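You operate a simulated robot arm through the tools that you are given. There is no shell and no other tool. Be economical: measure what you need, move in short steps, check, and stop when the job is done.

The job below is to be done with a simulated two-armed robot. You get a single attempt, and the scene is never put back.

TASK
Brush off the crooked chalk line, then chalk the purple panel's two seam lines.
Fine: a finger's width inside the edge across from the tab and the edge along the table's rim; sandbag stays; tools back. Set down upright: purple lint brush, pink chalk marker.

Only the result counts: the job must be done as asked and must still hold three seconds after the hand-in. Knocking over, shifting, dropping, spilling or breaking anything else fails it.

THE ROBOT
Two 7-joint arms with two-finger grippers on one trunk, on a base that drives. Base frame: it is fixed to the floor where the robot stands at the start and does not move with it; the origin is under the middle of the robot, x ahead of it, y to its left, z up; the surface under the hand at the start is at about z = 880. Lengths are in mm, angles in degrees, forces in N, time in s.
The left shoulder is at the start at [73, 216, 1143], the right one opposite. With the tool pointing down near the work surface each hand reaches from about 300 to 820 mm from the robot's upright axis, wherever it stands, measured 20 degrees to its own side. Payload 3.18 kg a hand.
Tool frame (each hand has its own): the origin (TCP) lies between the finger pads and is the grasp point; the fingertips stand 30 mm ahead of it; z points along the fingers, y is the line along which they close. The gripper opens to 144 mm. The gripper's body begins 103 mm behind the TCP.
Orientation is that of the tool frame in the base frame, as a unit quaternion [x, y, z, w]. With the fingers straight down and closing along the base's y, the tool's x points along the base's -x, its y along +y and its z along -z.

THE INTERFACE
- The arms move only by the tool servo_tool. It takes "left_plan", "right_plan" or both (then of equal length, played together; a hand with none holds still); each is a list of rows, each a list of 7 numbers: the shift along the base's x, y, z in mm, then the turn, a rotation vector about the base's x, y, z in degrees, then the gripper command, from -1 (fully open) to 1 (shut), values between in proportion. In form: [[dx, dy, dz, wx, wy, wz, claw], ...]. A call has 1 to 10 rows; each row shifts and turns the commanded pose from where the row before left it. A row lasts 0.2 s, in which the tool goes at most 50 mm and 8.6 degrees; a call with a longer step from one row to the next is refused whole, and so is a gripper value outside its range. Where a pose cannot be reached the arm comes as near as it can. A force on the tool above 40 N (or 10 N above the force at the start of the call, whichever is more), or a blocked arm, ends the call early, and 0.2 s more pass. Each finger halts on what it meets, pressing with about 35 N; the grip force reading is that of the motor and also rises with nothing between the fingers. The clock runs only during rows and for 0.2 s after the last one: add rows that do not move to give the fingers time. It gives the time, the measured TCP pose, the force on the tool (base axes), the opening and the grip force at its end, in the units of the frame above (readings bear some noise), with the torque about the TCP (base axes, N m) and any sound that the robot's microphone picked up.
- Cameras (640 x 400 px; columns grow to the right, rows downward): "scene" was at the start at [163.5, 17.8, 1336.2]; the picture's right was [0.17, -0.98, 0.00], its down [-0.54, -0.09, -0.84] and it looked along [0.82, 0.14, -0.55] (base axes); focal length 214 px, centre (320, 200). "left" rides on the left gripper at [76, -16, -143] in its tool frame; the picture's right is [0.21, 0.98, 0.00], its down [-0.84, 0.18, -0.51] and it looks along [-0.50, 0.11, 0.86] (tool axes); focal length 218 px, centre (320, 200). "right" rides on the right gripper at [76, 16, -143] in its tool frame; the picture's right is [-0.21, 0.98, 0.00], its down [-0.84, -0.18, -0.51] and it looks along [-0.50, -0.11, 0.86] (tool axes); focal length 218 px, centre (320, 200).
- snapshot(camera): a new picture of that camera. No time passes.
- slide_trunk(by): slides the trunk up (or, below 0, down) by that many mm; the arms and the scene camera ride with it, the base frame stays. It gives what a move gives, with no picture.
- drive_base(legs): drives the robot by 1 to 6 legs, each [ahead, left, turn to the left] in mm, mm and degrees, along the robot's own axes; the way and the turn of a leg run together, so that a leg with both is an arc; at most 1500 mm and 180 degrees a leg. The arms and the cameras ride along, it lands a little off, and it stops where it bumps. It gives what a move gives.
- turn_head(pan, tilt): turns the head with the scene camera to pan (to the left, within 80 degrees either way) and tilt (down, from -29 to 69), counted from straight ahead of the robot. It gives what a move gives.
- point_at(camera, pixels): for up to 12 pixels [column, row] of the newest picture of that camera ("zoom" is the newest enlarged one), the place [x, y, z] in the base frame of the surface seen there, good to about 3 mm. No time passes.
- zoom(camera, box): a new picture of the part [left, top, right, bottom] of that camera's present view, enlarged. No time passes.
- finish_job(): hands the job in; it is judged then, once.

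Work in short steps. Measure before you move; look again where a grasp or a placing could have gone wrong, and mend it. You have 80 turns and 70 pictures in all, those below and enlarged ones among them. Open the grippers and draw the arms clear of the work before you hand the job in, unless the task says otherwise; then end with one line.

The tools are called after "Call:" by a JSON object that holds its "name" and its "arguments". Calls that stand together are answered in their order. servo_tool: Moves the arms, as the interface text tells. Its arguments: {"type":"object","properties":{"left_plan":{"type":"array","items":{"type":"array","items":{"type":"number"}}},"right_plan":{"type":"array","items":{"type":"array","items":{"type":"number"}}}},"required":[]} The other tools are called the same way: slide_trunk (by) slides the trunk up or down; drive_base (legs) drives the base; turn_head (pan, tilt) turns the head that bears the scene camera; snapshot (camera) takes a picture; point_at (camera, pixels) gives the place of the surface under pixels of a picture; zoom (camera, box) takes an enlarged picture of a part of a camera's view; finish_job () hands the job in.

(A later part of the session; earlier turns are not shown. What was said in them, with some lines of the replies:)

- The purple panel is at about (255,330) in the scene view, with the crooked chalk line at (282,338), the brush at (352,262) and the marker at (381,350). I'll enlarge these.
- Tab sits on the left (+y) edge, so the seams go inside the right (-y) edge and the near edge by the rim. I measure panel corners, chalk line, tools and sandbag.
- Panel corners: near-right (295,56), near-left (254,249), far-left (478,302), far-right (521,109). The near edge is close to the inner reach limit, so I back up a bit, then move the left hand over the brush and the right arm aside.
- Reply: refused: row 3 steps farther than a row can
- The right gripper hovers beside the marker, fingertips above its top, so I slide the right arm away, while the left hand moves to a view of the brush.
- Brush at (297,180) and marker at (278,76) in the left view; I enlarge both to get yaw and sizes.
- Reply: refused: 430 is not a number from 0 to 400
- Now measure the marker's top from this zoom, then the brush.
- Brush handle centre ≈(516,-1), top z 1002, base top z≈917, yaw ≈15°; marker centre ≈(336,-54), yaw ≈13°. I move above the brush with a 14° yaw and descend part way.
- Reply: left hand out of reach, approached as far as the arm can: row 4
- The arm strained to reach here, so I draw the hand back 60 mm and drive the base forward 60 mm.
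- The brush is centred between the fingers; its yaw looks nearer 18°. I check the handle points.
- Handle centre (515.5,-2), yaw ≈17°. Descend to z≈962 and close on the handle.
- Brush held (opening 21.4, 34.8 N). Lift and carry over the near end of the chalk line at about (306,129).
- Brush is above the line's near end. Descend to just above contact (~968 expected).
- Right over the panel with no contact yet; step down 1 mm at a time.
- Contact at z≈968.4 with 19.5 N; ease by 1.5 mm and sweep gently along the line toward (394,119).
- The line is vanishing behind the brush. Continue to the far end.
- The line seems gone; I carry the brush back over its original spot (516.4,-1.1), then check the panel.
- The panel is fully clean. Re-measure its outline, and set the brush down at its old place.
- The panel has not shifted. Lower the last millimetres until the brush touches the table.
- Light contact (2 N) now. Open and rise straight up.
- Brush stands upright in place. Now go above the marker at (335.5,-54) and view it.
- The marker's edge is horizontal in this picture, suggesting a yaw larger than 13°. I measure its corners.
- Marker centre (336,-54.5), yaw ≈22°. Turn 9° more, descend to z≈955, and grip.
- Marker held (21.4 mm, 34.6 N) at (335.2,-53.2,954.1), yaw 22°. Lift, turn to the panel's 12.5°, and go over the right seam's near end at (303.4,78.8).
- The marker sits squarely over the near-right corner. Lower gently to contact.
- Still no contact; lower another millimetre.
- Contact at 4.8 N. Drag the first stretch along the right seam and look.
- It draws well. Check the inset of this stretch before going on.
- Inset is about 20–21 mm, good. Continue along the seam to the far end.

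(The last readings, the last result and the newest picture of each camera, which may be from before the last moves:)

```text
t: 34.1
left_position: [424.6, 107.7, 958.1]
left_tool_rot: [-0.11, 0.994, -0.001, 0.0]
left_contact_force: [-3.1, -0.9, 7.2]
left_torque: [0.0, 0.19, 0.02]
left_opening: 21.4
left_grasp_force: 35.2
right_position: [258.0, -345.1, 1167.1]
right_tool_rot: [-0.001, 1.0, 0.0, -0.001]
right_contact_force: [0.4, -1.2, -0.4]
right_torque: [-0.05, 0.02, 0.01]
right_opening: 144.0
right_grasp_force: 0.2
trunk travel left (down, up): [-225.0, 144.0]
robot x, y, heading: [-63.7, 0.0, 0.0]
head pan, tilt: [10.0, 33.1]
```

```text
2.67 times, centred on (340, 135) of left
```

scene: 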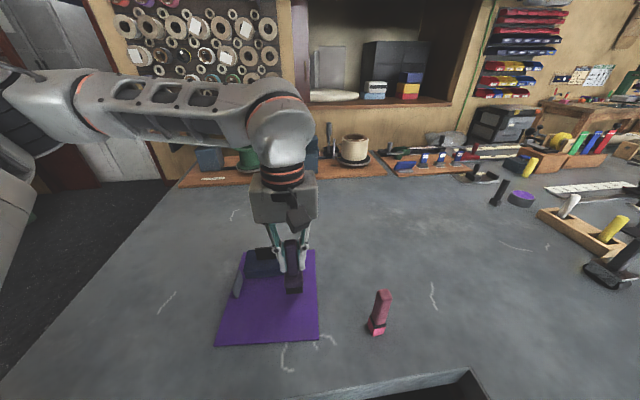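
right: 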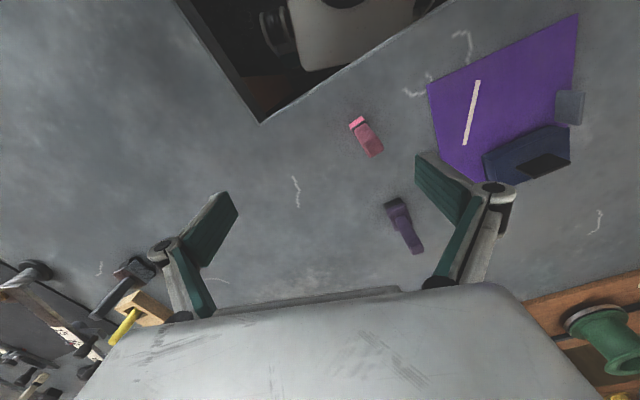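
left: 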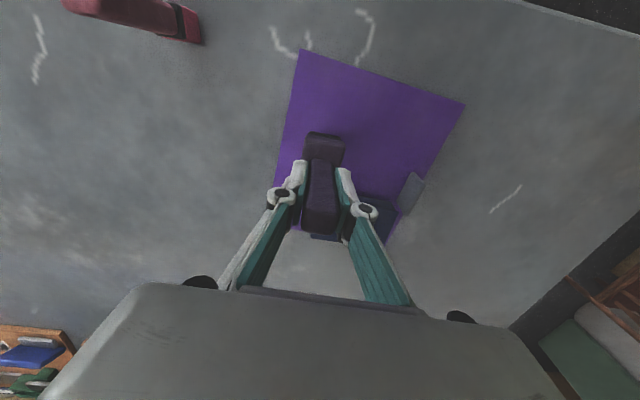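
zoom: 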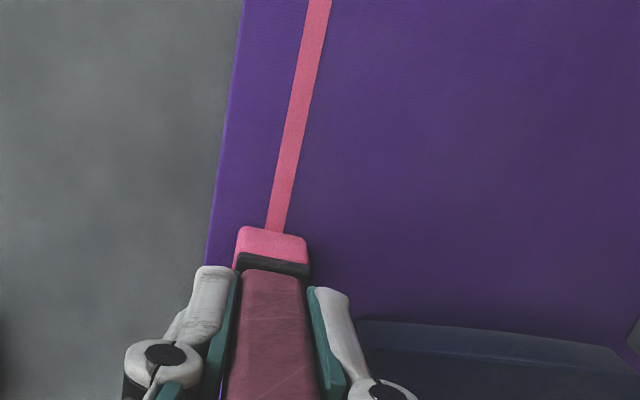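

Straight and parallel; the sandbag is ~43 mm off the path, clear of the finger. Finish the remaining stretch.

Call:
{"name": "servo_tool", "arguments": {"left_plan": [[11.04, 2.57, 0, 0, 0, 0, 1], [11.04, 2.57, 0, 0, 0, 0, 1], [11.04, 2.57, 0, 0, 0, 0, 1], [11.04, 2.57, 0, 0, 0, 0, 1], [11.04, 2.57, 0, 0, 0, 0, 1], [11.04, 2.57, 0, 0, 0, 0, 1], [11.04, 2.57, 0, 0, 0, 0, 1], [0, 0, 0, 0, 0, 0, 1]]}}

Call:
{"name": "zoom", "arguments": {"camera": "scene", "box": [200, 230, 360, 360]}}

```text
t: 35.9
left_position: [502.2, 125.9, 958.6]
left_tool_rot: [-0.109, 0.994, -0.001, 0.0]
left_contact_force: [0.4, 0.0, -1.9]
left_torque: [-0.02, 0.0, 0.02]
left_opening: 21.6
left_grasp_force: 34.8
right_position: [257.0, -345.1, 1166.3]
right_tool_rot: [0.001, 1.0, 0.0, -0.001]
right_contact_force: [0.5, -0.2, 1.1]
right_torque: [0.01, 0.0, 0.01]
right_opening: 143.9
right_grasp_force: 0.0
trunk travel left (down, up): [-225.0, 144.0]
robot x, y, heading: [-64.6, 0.6, 0.2]
head pan, tilt: [10.0, 33.1]
```

```text
3.08 times, centred on (280, 295) of scene
```

zoom: 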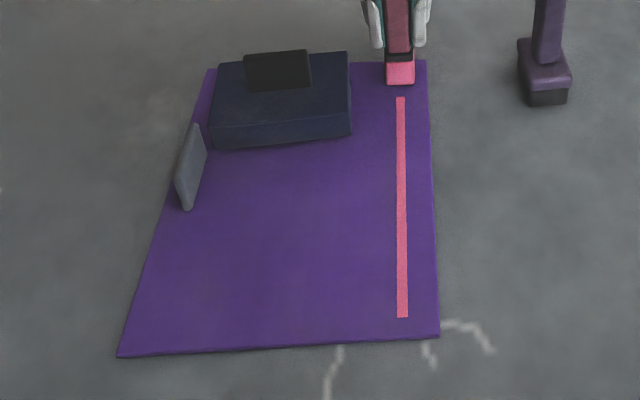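

Contact was lost near the far end: the line stops at pixel row 97, ahead of the marker. I lower 1 mm until it touches and re-trace backward a bit.

Call:
{"name": "servo_tool", "arguments": {"left_plan": [[0, 0, -0.8, 0, 0, 0, 1], [0, 0, 0, 0, 0, 0, 1]]}}

```text
t: 36.5
left_position: [501.5, 125.6, 958.7]
left_tool_rot: [-0.11, 0.994, -0.001, 0.001]
left_contact_force: [-0.1, 0.4, 3.3]
left_torque: [0.01, 0.01, 0.0]
left_opening: 21.3
left_grasp_force: 34.4
right_position: [256.1, -344.3, 1166.0]
right_tool_rot: [-0.002, 1.0, 0.0, -0.001]
right_contact_force: [-0.3, 0.0, 0.2]
right_torque: [0.01, 0.0, 0.01]
right_opening: 143.8
right_grasp_force: 0.0
trunk travel left (down, up): [-225.0, 144.0]
robot x, y, heading: [-62.2, 1.3, 0.2]
head pan, tilt: [10.0, 33.1]
```

Contact at 3.3 N. Press a touch more, trace back ~33 mm over the gap, then lift.

Call:
{"name": "servo_tool", "arguments": {"left_plan": [[0, 0, -0.4, 0, 0, 0, 1], [-11.04, -2.57, 0, 0, 0, 0, 1], [-11.04, -2.57, 0, 0, 0, 0, 1], [-11.04, -2.57, 0, 0, 0, 0, 1], [0, 0, 0, 0, 0, 0, 1], [0, 0, 10, 0, 0, 0, 1], [0, 0, 30, 0, 0, 0, 1], [-45, -10, 0, 0, 0, 0, 1], [-45, -10, 0, 0, 0, 0, 1], [0, 0, 0, 0, 0, 0, 1]]}}

Call:
{"name": "zoom", "arguments": {"camera": "scene", "box": [200, 230, 360, 360]}}

```text
t: 38.7
left_position: [380.0, 99.1, 997.7]
left_tool_rot: [-0.11, 0.994, -0.001, -0.001]
left_contact_force: [0.5, -0.2, -1.5]
left_torque: [-0.03, 0.03, 0.03]
left_opening: 21.4
left_grasp_force: 34.9
right_position: [257.7, -343.7, 1165.1]
right_tool_rot: [0.0, 1.0, 0.0, -0.002]
right_contact_force: [1.2, 0.1, 0.5]
right_torque: [-0.01, 0.03, -0.02]
right_opening: 143.8
right_grasp_force: 0.0
trunk travel left (down, up): [-225.0, 144.0]
robot x, y, heading: [-65.9, -1.8, 0.0]
head pan, tilt: [10.0, 33.1]
```

```text
3.08 times, centred on (280, 295) of scene
```

zoom: 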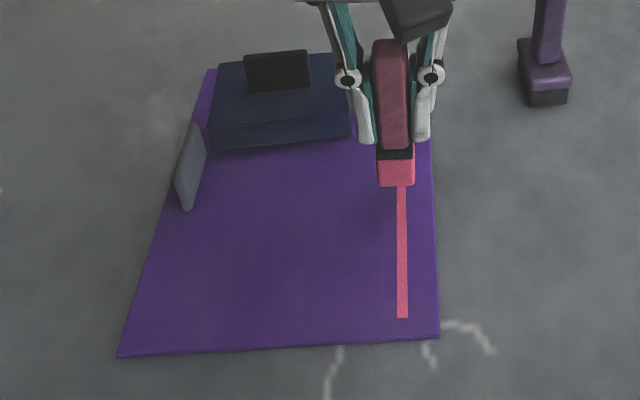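

Now to the near seam's right end at (310.6,74.2), just above the panel; the far end will be checked on the way.

Call:
{"name": "servo_tool", "arguments": {"left_plan": [[-34.7, -12.4, 0, 0, 0, 0, 1], [-34.7, -12.4, 0, 0, 0, 0, 1], [0, 0, -20, 0, 0, 0, 1], [0, 0, -15, 0, 0, 0, 1], [0, 0, 0, 0, 0, 0, 1], [0, 0, 0, 0, 0, 0, 1]]}}

Call:
{"name": "zoom", "arguments": {"camera": "left", "box": [220, 60, 460, 210]}}

```text
t: 40.1
left_position: [309.7, 73.3, 962.6]
left_tool_rot: [-0.109, 0.994, -0.001, 0.0]
left_contact_force: [0.3, 0.6, -1.4]
left_torque: [0.0, 0.0, -0.01]
left_opening: 21.4
left_grasp_force: 35.0
right_position: [258.2, -343.8, 1165.7]
right_tool_rot: [0.0, 1.0, 0.0, -0.001]
right_contact_force: [-0.6, 0.1, -0.2]
right_torque: [-0.02, 0.0, 0.01]
right_opening: 143.8
right_grasp_force: 0.1
trunk travel left (down, up): [-225.0, 144.0]
robot x, y, heading: [-67.4, -2.2, 0.0]
head pan, tilt: [10.0, 33.1]
```

```text
2.67 times, centred on (340, 135) of left
```

zoom: 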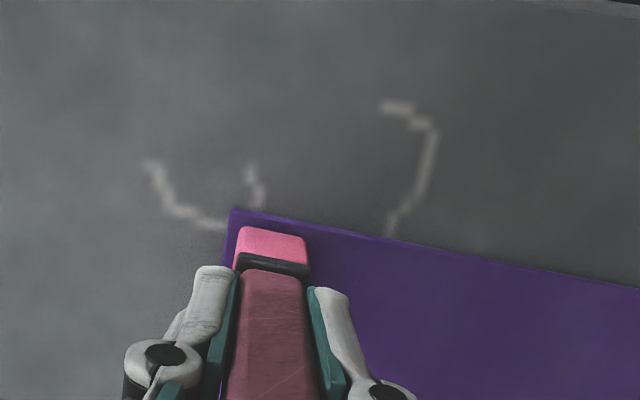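

Lower to contact at the near seam start.

Call:
{"name": "servo_tool", "arguments": {"left_plan": [[0.8, 0.6, -2.5, 0, 0, 0, 1], [0, 0, -0.8, 0, 0, 0, 1], [0, 0, 0, 0, 0, 0, 1]]}}

```text
t: 40.9
left_position: [310.6, 73.7, 959.0]
left_tool_rot: [-0.11, 0.994, -0.001, 0.0]
left_contact_force: [-0.5, 0.7, -0.8]
left_torque: [0.02, 0.02, -0.04]
left_opening: 21.0
left_grasp_force: 35.1
right_position: [257.4, -343.6, 1165.8]
right_tool_rot: [0.0, 1.0, -0.001, -0.001]
right_contact_force: [0.2, 0.3, 0.3]
right_torque: [0.03, 0.01, -0.03]
right_opening: 144.3
right_grasp_force: 0.2
trunk travel left (down, up): [-225.0, 144.0]
robot x, y, heading: [-64.3, -1.0, 0.2]
head pan, tilt: [10.0, 33.1]
```

Call:
{"name": "servo_tool", "arguments": {"left_plan": [[0, 0, -0.8, 0, 0, 0, 1], [0, 0, 0, 0, 0, 0, 1]]}}

```text
t: 41.5
left_position: [310.3, 73.4, 958.5]
left_tool_rot: [-0.11, 0.994, -0.001, 0.001]
left_contact_force: [1.0, 1.4, 4.5]
left_torque: [0.09, -0.07, -0.01]
left_opening: 21.4
left_grasp_force: 34.7
right_position: [256.6, -343.3, 1166.1]
right_tool_rot: [-0.001, 1.0, 0.0, -0.001]
right_contact_force: [0.2, -0.9, -0.4]
right_torque: [0.02, 0.02, 0.02]
right_opening: 143.9
right_grasp_force: 0.1
trunk travel left (down, up): [-225.0, 144.0]
robot x, y, heading: [-63.4, 0.2, 0.0]
head pan, tilt: [10.0, 33.1]
```

Contact at 4.5 N. Drag the first 5 rows leftward along the near edge.

Call:
{"name": "servo_tool", "arguments": {"left_plan": [[-2.35, 10.95, -0.2, 0, 0, 0, 1], [-2.35, 10.95, 0, 0, 0, 0, 1], [-2.35, 10.95, 0, 0, 0, 0, 1], [-2.35, 10.95, 0, 0, 0, 0, 1], [-2.35, 10.95, 0, 0, 0, 0, 1], [0, 0, 0, 0, 0, 0, 1]]}}

Call:
{"name": "zoom", "arguments": {"camera": "left", "box": [220, 60, 460, 210]}}

Call:
{"name": "zoom", "arguments": {"camera": "scene", "box": [200, 230, 360, 360]}}

Call:
{"name": "point_at", "arguments": {"camera": "zoom", "pixels": [[400, 320], [380, 322], [360, 341], [390, 339], [420, 337]]}}

```text
t: 42.9
left_position: [298.3, 128.3, 958.7]
left_tool_rot: [-0.109, 0.994, 0.0, 0.0]
left_contact_force: [1.4, -2.9, 13.3]
left_torque: [-0.17, -0.07, -0.01]
left_opening: 21.3
left_grasp_force: 35.1
right_position: [256.2, -345.2, 1165.1]
right_tool_rot: [-0.002, 1.0, 0.001, -0.001]
right_contact_force: [0.2, 0.6, 0.3]
right_torque: [-0.02, -0.03, -0.02]
right_opening: 144.0
right_grasp_force: 0.0
trunk travel left (down, up): [-225.0, 144.0]
robot x, y, heading: [-64.8, -1.7, -0.1]
head pan, tilt: [10.0, 33.1]
```

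```text
2.67 times, centred on (340, 135) of left
```

zoom: 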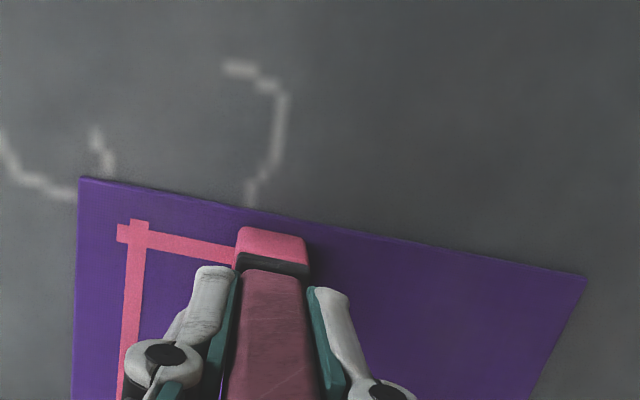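

```text
3.08 times, centred on (280, 295) of scene
```

zoom: 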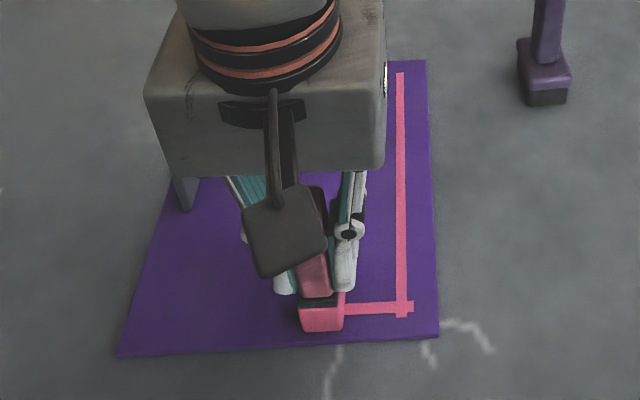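

```text
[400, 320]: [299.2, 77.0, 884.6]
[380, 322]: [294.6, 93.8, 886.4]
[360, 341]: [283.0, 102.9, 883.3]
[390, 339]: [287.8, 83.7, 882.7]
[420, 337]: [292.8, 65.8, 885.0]
```

The right seam is now complete and the near seam is tracking well. Force rose to 13 N, so ease 0.5 mm and continue.

Call:
{"name": "servo_tool", "arguments": {"left_plan": [[-2.35, 10.95, 0.5, 0, 0, 0, 1], [-2.35, 10.95, 0, 0, 0, 0, 1], [-2.35, 10.95, 0, 0, 0, 0, 1], [-2.35, 10.95, 0, 0, 0, 0, 1], [-2.35, 10.95, 0, 0, 0, 0, 1], [0, 0, 0, 0, 0, 0, 1]]}}

Call:
{"name": "zoom", "arguments": {"camera": "left", "box": [160, 60, 480, 260]}}

Call:
{"name": "point_at", "arguments": {"camera": "zoom", "pixels": [[200, 165], [260, 181], [200, 138], [260, 154], [360, 180], [471, 210], [420, 195]]}}

```text
t: 44.3
left_position: [285.3, 182.5, 958.5]
left_tool_rot: [-0.109, 0.994, 0.0, 0.0]
left_contact_force: [1.2, -2.2, 8.1]
left_torque: [-0.02, -0.06, 0.02]
left_opening: 21.2
left_grasp_force: 35.1
right_position: [256.5, -344.4, 1166.7]
right_tool_rot: [-0.001, 1.0, 0.0, 0.0]
right_contact_force: [-0.1, 1.4, -0.3]
right_torque: [-0.01, -0.04, 0.0]
right_opening: 144.1
right_grasp_force: 0.1
trunk travel left (down, up): [-225.0, 144.0]
robot x, y, heading: [-64.1, 1.2, 0.1]
head pan, tilt: [10.0, 33.1]
```

```text
2.00 times, centred on (320, 160) of left
```

zoom: 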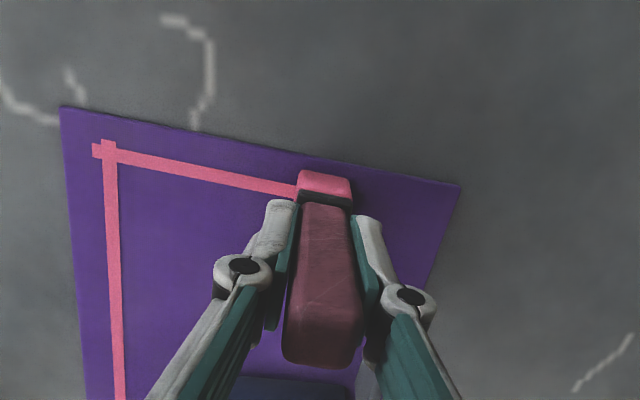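

```text
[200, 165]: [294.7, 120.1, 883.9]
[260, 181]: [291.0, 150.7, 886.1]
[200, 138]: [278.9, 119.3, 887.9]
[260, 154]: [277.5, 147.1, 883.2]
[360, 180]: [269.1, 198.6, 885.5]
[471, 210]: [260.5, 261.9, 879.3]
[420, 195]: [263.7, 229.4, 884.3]
```

Near seam inset measures about 16–18 mm, a finger's width. Finish the last 5 rows.

Call:
{"name": "servo_tool", "arguments": {"left_plan": [[-2.35, 10.95, 0, 0, 0, 0, 1], [-2.35, 10.95, 0, 0, 0, 0, 1], [-2.35, 10.95, 0, 0, 0, 0, 1], [-2.35, 10.95, 0, 0, 0, 0, 1], [-2.35, 10.95, 0, 0, 0, 0, 1], [0, 0, 0, 0, 0, 0, 1]]}}

Call:
{"name": "zoom", "arguments": {"camera": "left", "box": [160, 60, 480, 260]}}

```text
t: 45.7
left_position: [273.5, 236.4, 958.8]
left_tool_rot: [-0.109, 0.994, 0.0, -0.001]
left_contact_force: [0.2, -0.7, -1.5]
left_torque: [-0.02, -0.03, 0.05]
left_opening: 21.2
left_grasp_force: 35.3
right_position: [258.0, -343.9, 1164.4]
right_tool_rot: [0.0, 1.0, 0.0, -0.001]
right_contact_force: [0.1, -0.4, -0.4]
right_torque: [0.03, 0.02, -0.01]
right_opening: 143.9
right_grasp_force: 0.0
trunk travel left (down, up): [-225.0, 144.0]
robot x, y, heading: [-64.9, 1.9, 0.2]
head pan, tilt: [10.0, 33.1]
```

```text
2.00 times, centred on (320, 160) of left
```

zoom: 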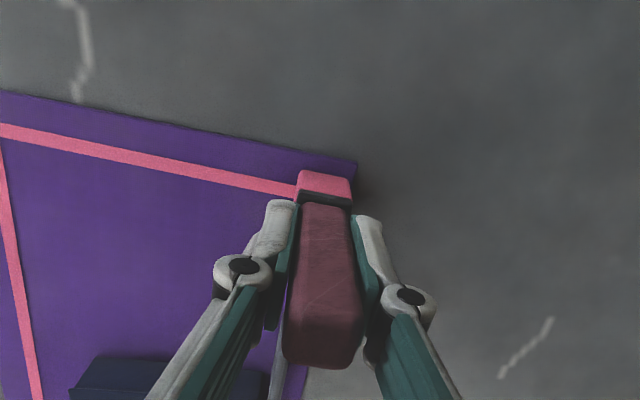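

Contact faded at the end again; lower to touch and trace back a little.

Call:
{"name": "servo_tool", "arguments": {"left_plan": [[0, 0, -0.9, 0, 0, 0, 1], [0, 0, 0, 0, 0, 0, 1]]}}

```text
t: 46.3
left_position: [275.1, 236.5, 958.6]
left_tool_rot: [-0.109, 0.994, -0.001, -0.001]
left_contact_force: [0.3, 0.6, 4.5]
left_torque: [0.1, 0.1, -0.01]
left_opening: 21.2
left_grasp_force: 34.9
right_position: [256.9, -345.4, 1165.5]
right_tool_rot: [-0.001, 1.0, 0.0, -0.002]
right_contact_force: [0.4, 0.2, -1.0]
right_torque: [-0.02, 0.01, 0.01]
right_opening: 143.8
right_grasp_force: 0.0
trunk travel left (down, up): [-225.0, 144.0]
robot x, y, heading: [-61.9, -2.9, 0.1]
head pan, tilt: [10.0, 33.1]
```

Contact at 4.5 N. Trace back ~33 mm, lift, and retreat toward the right to view the result.

Call:
{"name": "servo_tool", "arguments": {"left_plan": [[2.35, -10.95, -0.2, 0, 0, 0, 1], [2.35, -10.95, 0, 0, 0, 0, 1], [2.35, -10.95, 0, 0, 0, 0, 1], [0, 0, 0, 0, 0, 0, 1], [0, 0, 10, 0, 0, 0, 1], [0, 0, 30, 0, 0, 0, 1], [0, 0, 35, 0, 0, 0, 1], [0, 0, 35, 0, 0, 0, 1], [0, 0, 0, 0, 0, 0, 1]]}}

Call:
{"name": "snapshot", "arguments": {"camera": "left"}}

Call:
{"name": "zoom", "arguments": {"camera": "scene", "box": [200, 230, 360, 360]}}

```text
t: 48.3
left_position: [280.5, 203.4, 1068.3]
left_tool_rot: [-0.11, 0.994, -0.001, 0.0]
left_contact_force: [-0.7, 0.0, -1.9]
left_torque: [-0.01, 0.0, 0.01]
left_opening: 21.0
left_grasp_force: 35.1
right_position: [257.6, -343.6, 1165.3]
right_tool_rot: [-0.001, 1.0, -0.001, -0.001]
right_contact_force: [1.3, 0.3, -0.4]
right_torque: [-0.02, 0.0, -0.01]
right_opening: 143.9
right_grasp_force: 0.1
trunk travel left (down, up): [-225.0, 144.0]
robot x, y, heading: [-63.6, 1.0, 0.1]
head pan, tilt: [10.0, 33.1]
```

```text
33 pictures are left
```

left: 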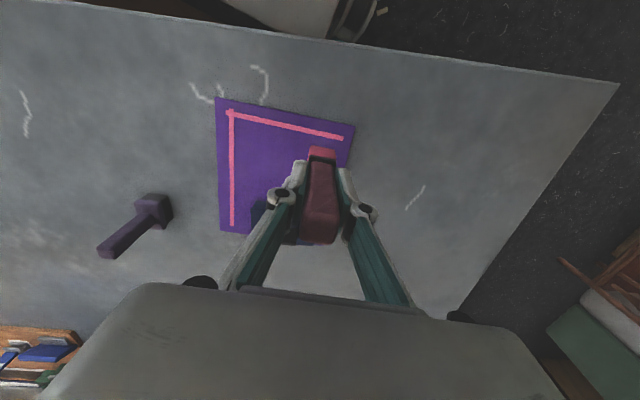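

```text
3.08 times, centred on (280, 295) of scene
```

zoom: 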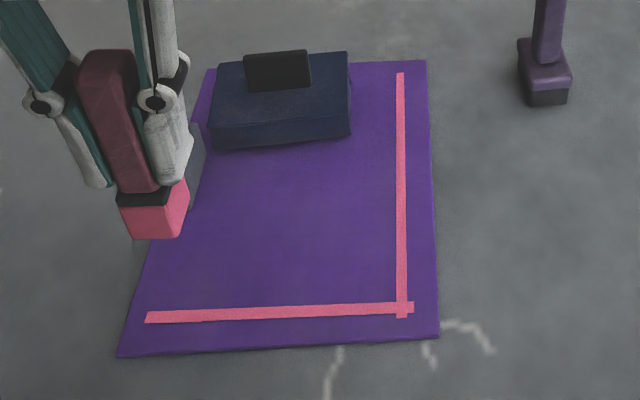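

Both lines are drawn. Measure insets at both lines from this view.

Call:
{"name": "point_at", "arguments": {"camera": "zoom", "pixels": [[160, 316], [280, 312], [370, 308], [280, 345], [160, 351], [370, 340], [402, 90], [402, 200], [403, 280], [428, 90], [431, 200], [434, 280]]}}

```text
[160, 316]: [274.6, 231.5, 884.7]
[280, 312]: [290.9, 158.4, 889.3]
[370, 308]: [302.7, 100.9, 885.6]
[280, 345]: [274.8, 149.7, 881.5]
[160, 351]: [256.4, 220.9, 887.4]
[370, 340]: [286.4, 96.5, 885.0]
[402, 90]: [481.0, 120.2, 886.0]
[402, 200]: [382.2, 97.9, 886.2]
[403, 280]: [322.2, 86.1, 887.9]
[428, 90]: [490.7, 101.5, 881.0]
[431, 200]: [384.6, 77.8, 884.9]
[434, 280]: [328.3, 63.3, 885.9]
```

Insets measure ≈18 mm (near) and ≈21 mm (right) – good. Carry the marker back over (335.2,-53.2) with yaw 22° and lower partly.

Call:
{"name": "servo_tool", "arguments": {"left_plan": [[9.1, -42.8, 0, 0, 0, 4.8, 1], [9.1, -42.8, 0, 0, 0, 4.7, 1], [9.1, -42.8, 0, 0, 0, 0, 1], [9.1, -42.8, 0, 0, 0, 0, 1], [9.1, -42.8, 0, 0, 0, 0, 1], [9.2, -42.8, 0, 0, 0, 0, 1], [0, 0, -45, 0, 0, 0, 1], [0, 0, -45, 0, 0, 0, 1], [0, 0, -18, 0, 0, 0, 1], [0, 0, 0, 0, 0, 0, 1]]}}

```text
t: 50.5
left_position: [335.9, -53.1, 959.8]
left_tool_rot: [-0.191, 0.982, -0.001, 0.0]
left_contact_force: [0.2, -0.3, -1.8]
left_torque: [0.01, 0.0, 0.0]
left_opening: 21.3
left_grasp_force: 34.8
right_position: [257.4, -345.8, 1165.2]
right_tool_rot: [-0.001, 1.0, 0.0, -0.001]
right_contact_force: [0.5, 0.1, -1.0]
right_torque: [0.02, -0.02, 0.02]
right_opening: 143.9
right_grasp_force: 0.1
trunk travel left (down, up): [-225.0, 144.0]
robot x, y, heading: [-64.0, -1.7, -0.1]
head pan, tilt: [10.0, 33.1]
```

Lower toward the table in small steps.

Call:
{"name": "servo_tool", "arguments": {"left_plan": [[0, 0, -3, 0, 0, 0, 1], [0, 0, -1, 0, 0, 0, 1], [0, 0, -1, 0, 0, 0, 1], [0, 0, 0, 0, 0, 0, 1]]}}

```text
t: 51.5
left_position: [337.1, -52.5, 953.8]
left_tool_rot: [-0.191, 0.982, -0.001, 0.0]
left_contact_force: [0.4, 0.4, -0.7]
left_torque: [0.01, -0.02, 0.01]
left_opening: 21.1
left_grasp_force: 35.2
right_position: [256.8, -343.5, 1166.2]
right_tool_rot: [-0.001, 1.0, 0.0, -0.001]
right_contact_force: [-0.8, -0.3, 0.4]
right_torque: [-0.01, 0.01, 0.01]
right_opening: 144.0
right_grasp_force: 0.1
trunk travel left (down, up): [-225.0, 144.0]
robot x, y, heading: [-63.7, 3.4, -0.0]
head pan, tilt: [10.0, 33.1]
```

Call:
{"name": "servo_tool", "arguments": {"left_plan": [[0, 0, -0.8, 0, 0, 0, 1], [0, 0, 0, 0, 0, 0, 1]]}}

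```text
t: 52.1
left_position: [335.9, -52.6, 953.2]
left_tool_rot: [-0.191, 0.982, -0.001, -0.001]
left_contact_force: [0.7, 0.1, -1.9]
left_torque: [0.0, -0.05, -0.02]
left_opening: 21.4
left_grasp_force: 35.0
right_position: [257.4, -344.6, 1165.7]
right_tool_rot: [-0.001, 1.0, 0.0, -0.001]
right_contact_force: [0.4, 0.2, -0.2]
right_torque: [0.0, 0.01, 0.01]
right_opening: 143.8
right_grasp_force: 0.0
trunk travel left (down, up): [-225.0, 144.0]
robot x, y, heading: [-63.7, 3.4, 0.2]
head pan, tilt: [10.0, 33.1]
```

Not touching yet; another 0.8 mm.

Call:
{"name": "servo_tool", "arguments": {"left_plan": [[0, 0, -0.8, 0, 0, 0, 1], [0, 0, 0, 0, 0, 0, 1]]}}

```text
t: 52.7
left_position: [337.4, -52.6, 952.9]
left_tool_rot: [-0.192, 0.981, -0.001, 0.001]
left_contact_force: [0.9, 1.7, 4.1]
left_torque: [-0.06, -0.07, 0.03]
left_opening: 21.2
left_grasp_force: 35.4
right_position: [256.1, -344.6, 1165.2]
right_tool_rot: [-0.001, 1.0, 0.001, -0.001]
right_contact_force: [-1.3, 0.3, 1.2]
right_torque: [0.01, -0.02, 0.02]
right_opening: 144.0
right_grasp_force: 0.1
trunk travel left (down, up): [-225.0, 144.0]
robot x, y, heading: [-70.9, 1.7, -0.0]
head pan, tilt: [10.0, 33.1]
```

Marker rests on the table (4 N). Open, rise and draw the hand back.

Call:
{"name": "servo_tool", "arguments": {"left_plan": [[0, 0, 0, 0, 0, 0, 0.4], [0, 0, 0, 0, 0, 0, -0.2], [0, 0, 0, 0, 0, 0, -0.2], [0, 0, 40, 0, 0, 0, -0.2], [0, 0, 45, 0, 0, 0, -0.2], [0, 0, 45, 0, 0, 0, -0.2], [-30, 30, 25, 0, 0, 0, -0.5], [-30, 30, 20, 0, 0, 0, -1], [-20, 40, 10, 0, 0, 0, -1], [0, 0, 0, 0, 0, 0, -1]]}}

Call:
{"name": "servo_tool", "arguments": {"left_plan": [[-15, 45, 5, 0, 0, 0, -1], [-15, 45, 5, 0, 0, 0, -1], [-15, 45, 5, 0, 0, 0, -1], [-15, 45, 5, 0, 0, 0, -1], [0, 45, 5, 0, 0, 0, -1], [0, 0, 0, 0, 0, 0, -1], [0, 0, 0, 0, 0, 0, -1]]}}

Call:
{"name": "snapshot", "arguments": {"camera": "scene"}}

Call:
{"name": "zoom", "arguments": {"camera": "scene", "box": [200, 210, 420, 360]}}

```text
t: 54.9
left_position: [255.2, 46.4, 1138.7]
left_tool_rot: [-0.192, 0.981, 0.0, 0.0]
left_contact_force: [0.9, -0.3, 1.0]
left_torque: [0.06, 0.0, 0.01]
left_opening: 143.8
left_grasp_force: 0.2
right_position: [257.7, -346.8, 1165.0]
right_tool_rot: [0.0, 1.0, 0.001, 0.0]
right_contact_force: [0.5, -1.0, 0.7]
right_torque: [0.02, 0.02, 0.02]
right_opening: 143.9
right_grasp_force: 0.1
trunk travel left (down, up): [-225.0, 144.0]
robot x, y, heading: [-63.7, 1.3, -0.0]
head pan, tilt: [10.0, 33.1]
```

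```text
t: 56.5
left_position: [194.5, 272.1, 1163.2]
left_tool_rot: [-0.192, 0.981, -0.002, 0.001]
left_contact_force: [-0.4, 0.3, -0.5]
left_torque: [-0.03, -0.02, 0.02]
left_opening: 144.1
left_grasp_force: 0.1
right_position: [257.3, -343.8, 1164.8]
right_tool_rot: [-0.001, 1.0, 0.0, -0.001]
right_contact_force: [0.3, 0.0, 0.4]
right_torque: [-0.01, 0.02, 0.04]
right_opening: 144.4
right_grasp_force: 0.1
trunk travel left (down, up): [-225.0, 144.0]
robot x, y, heading: [-63.8, -0.1, 0.1]
head pan, tilt: [10.0, 33.1]
```

```text
31 pictures are left
```

scene: 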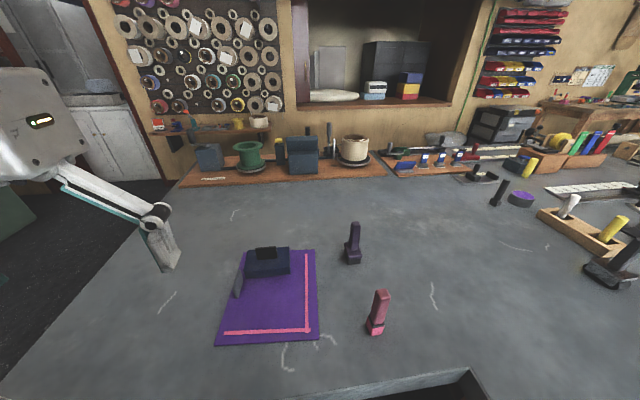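

```text
2.67 times, centred on (310, 285) of scene
```

zoom: 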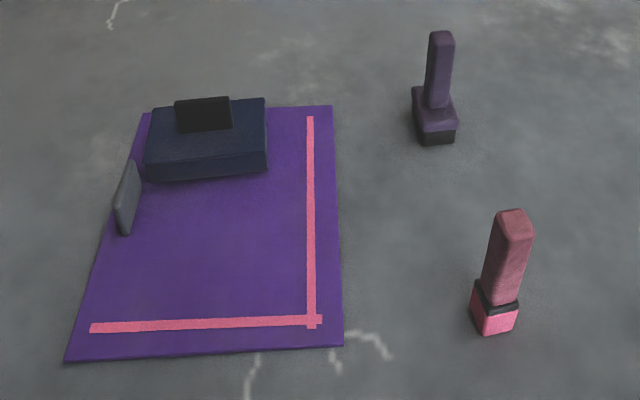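

The crooked line is gone, both seams are chalked, both tools stand upright in their places, the sandbag is untouched, and both hands are open and clear. Handing in.

Call:
{"name": "finish_job", "arguments": {}}

```text
The job is handed in.
```

I brushed off the crooked chalk line and chalked both seam lines on the purple panel, then handed the job in. The line along the table's rim sits about 18 mm inside its edge and the one across from the tab about 21 mm inside. The sandbag was not moved, and the brush and marker are back upright in their places.
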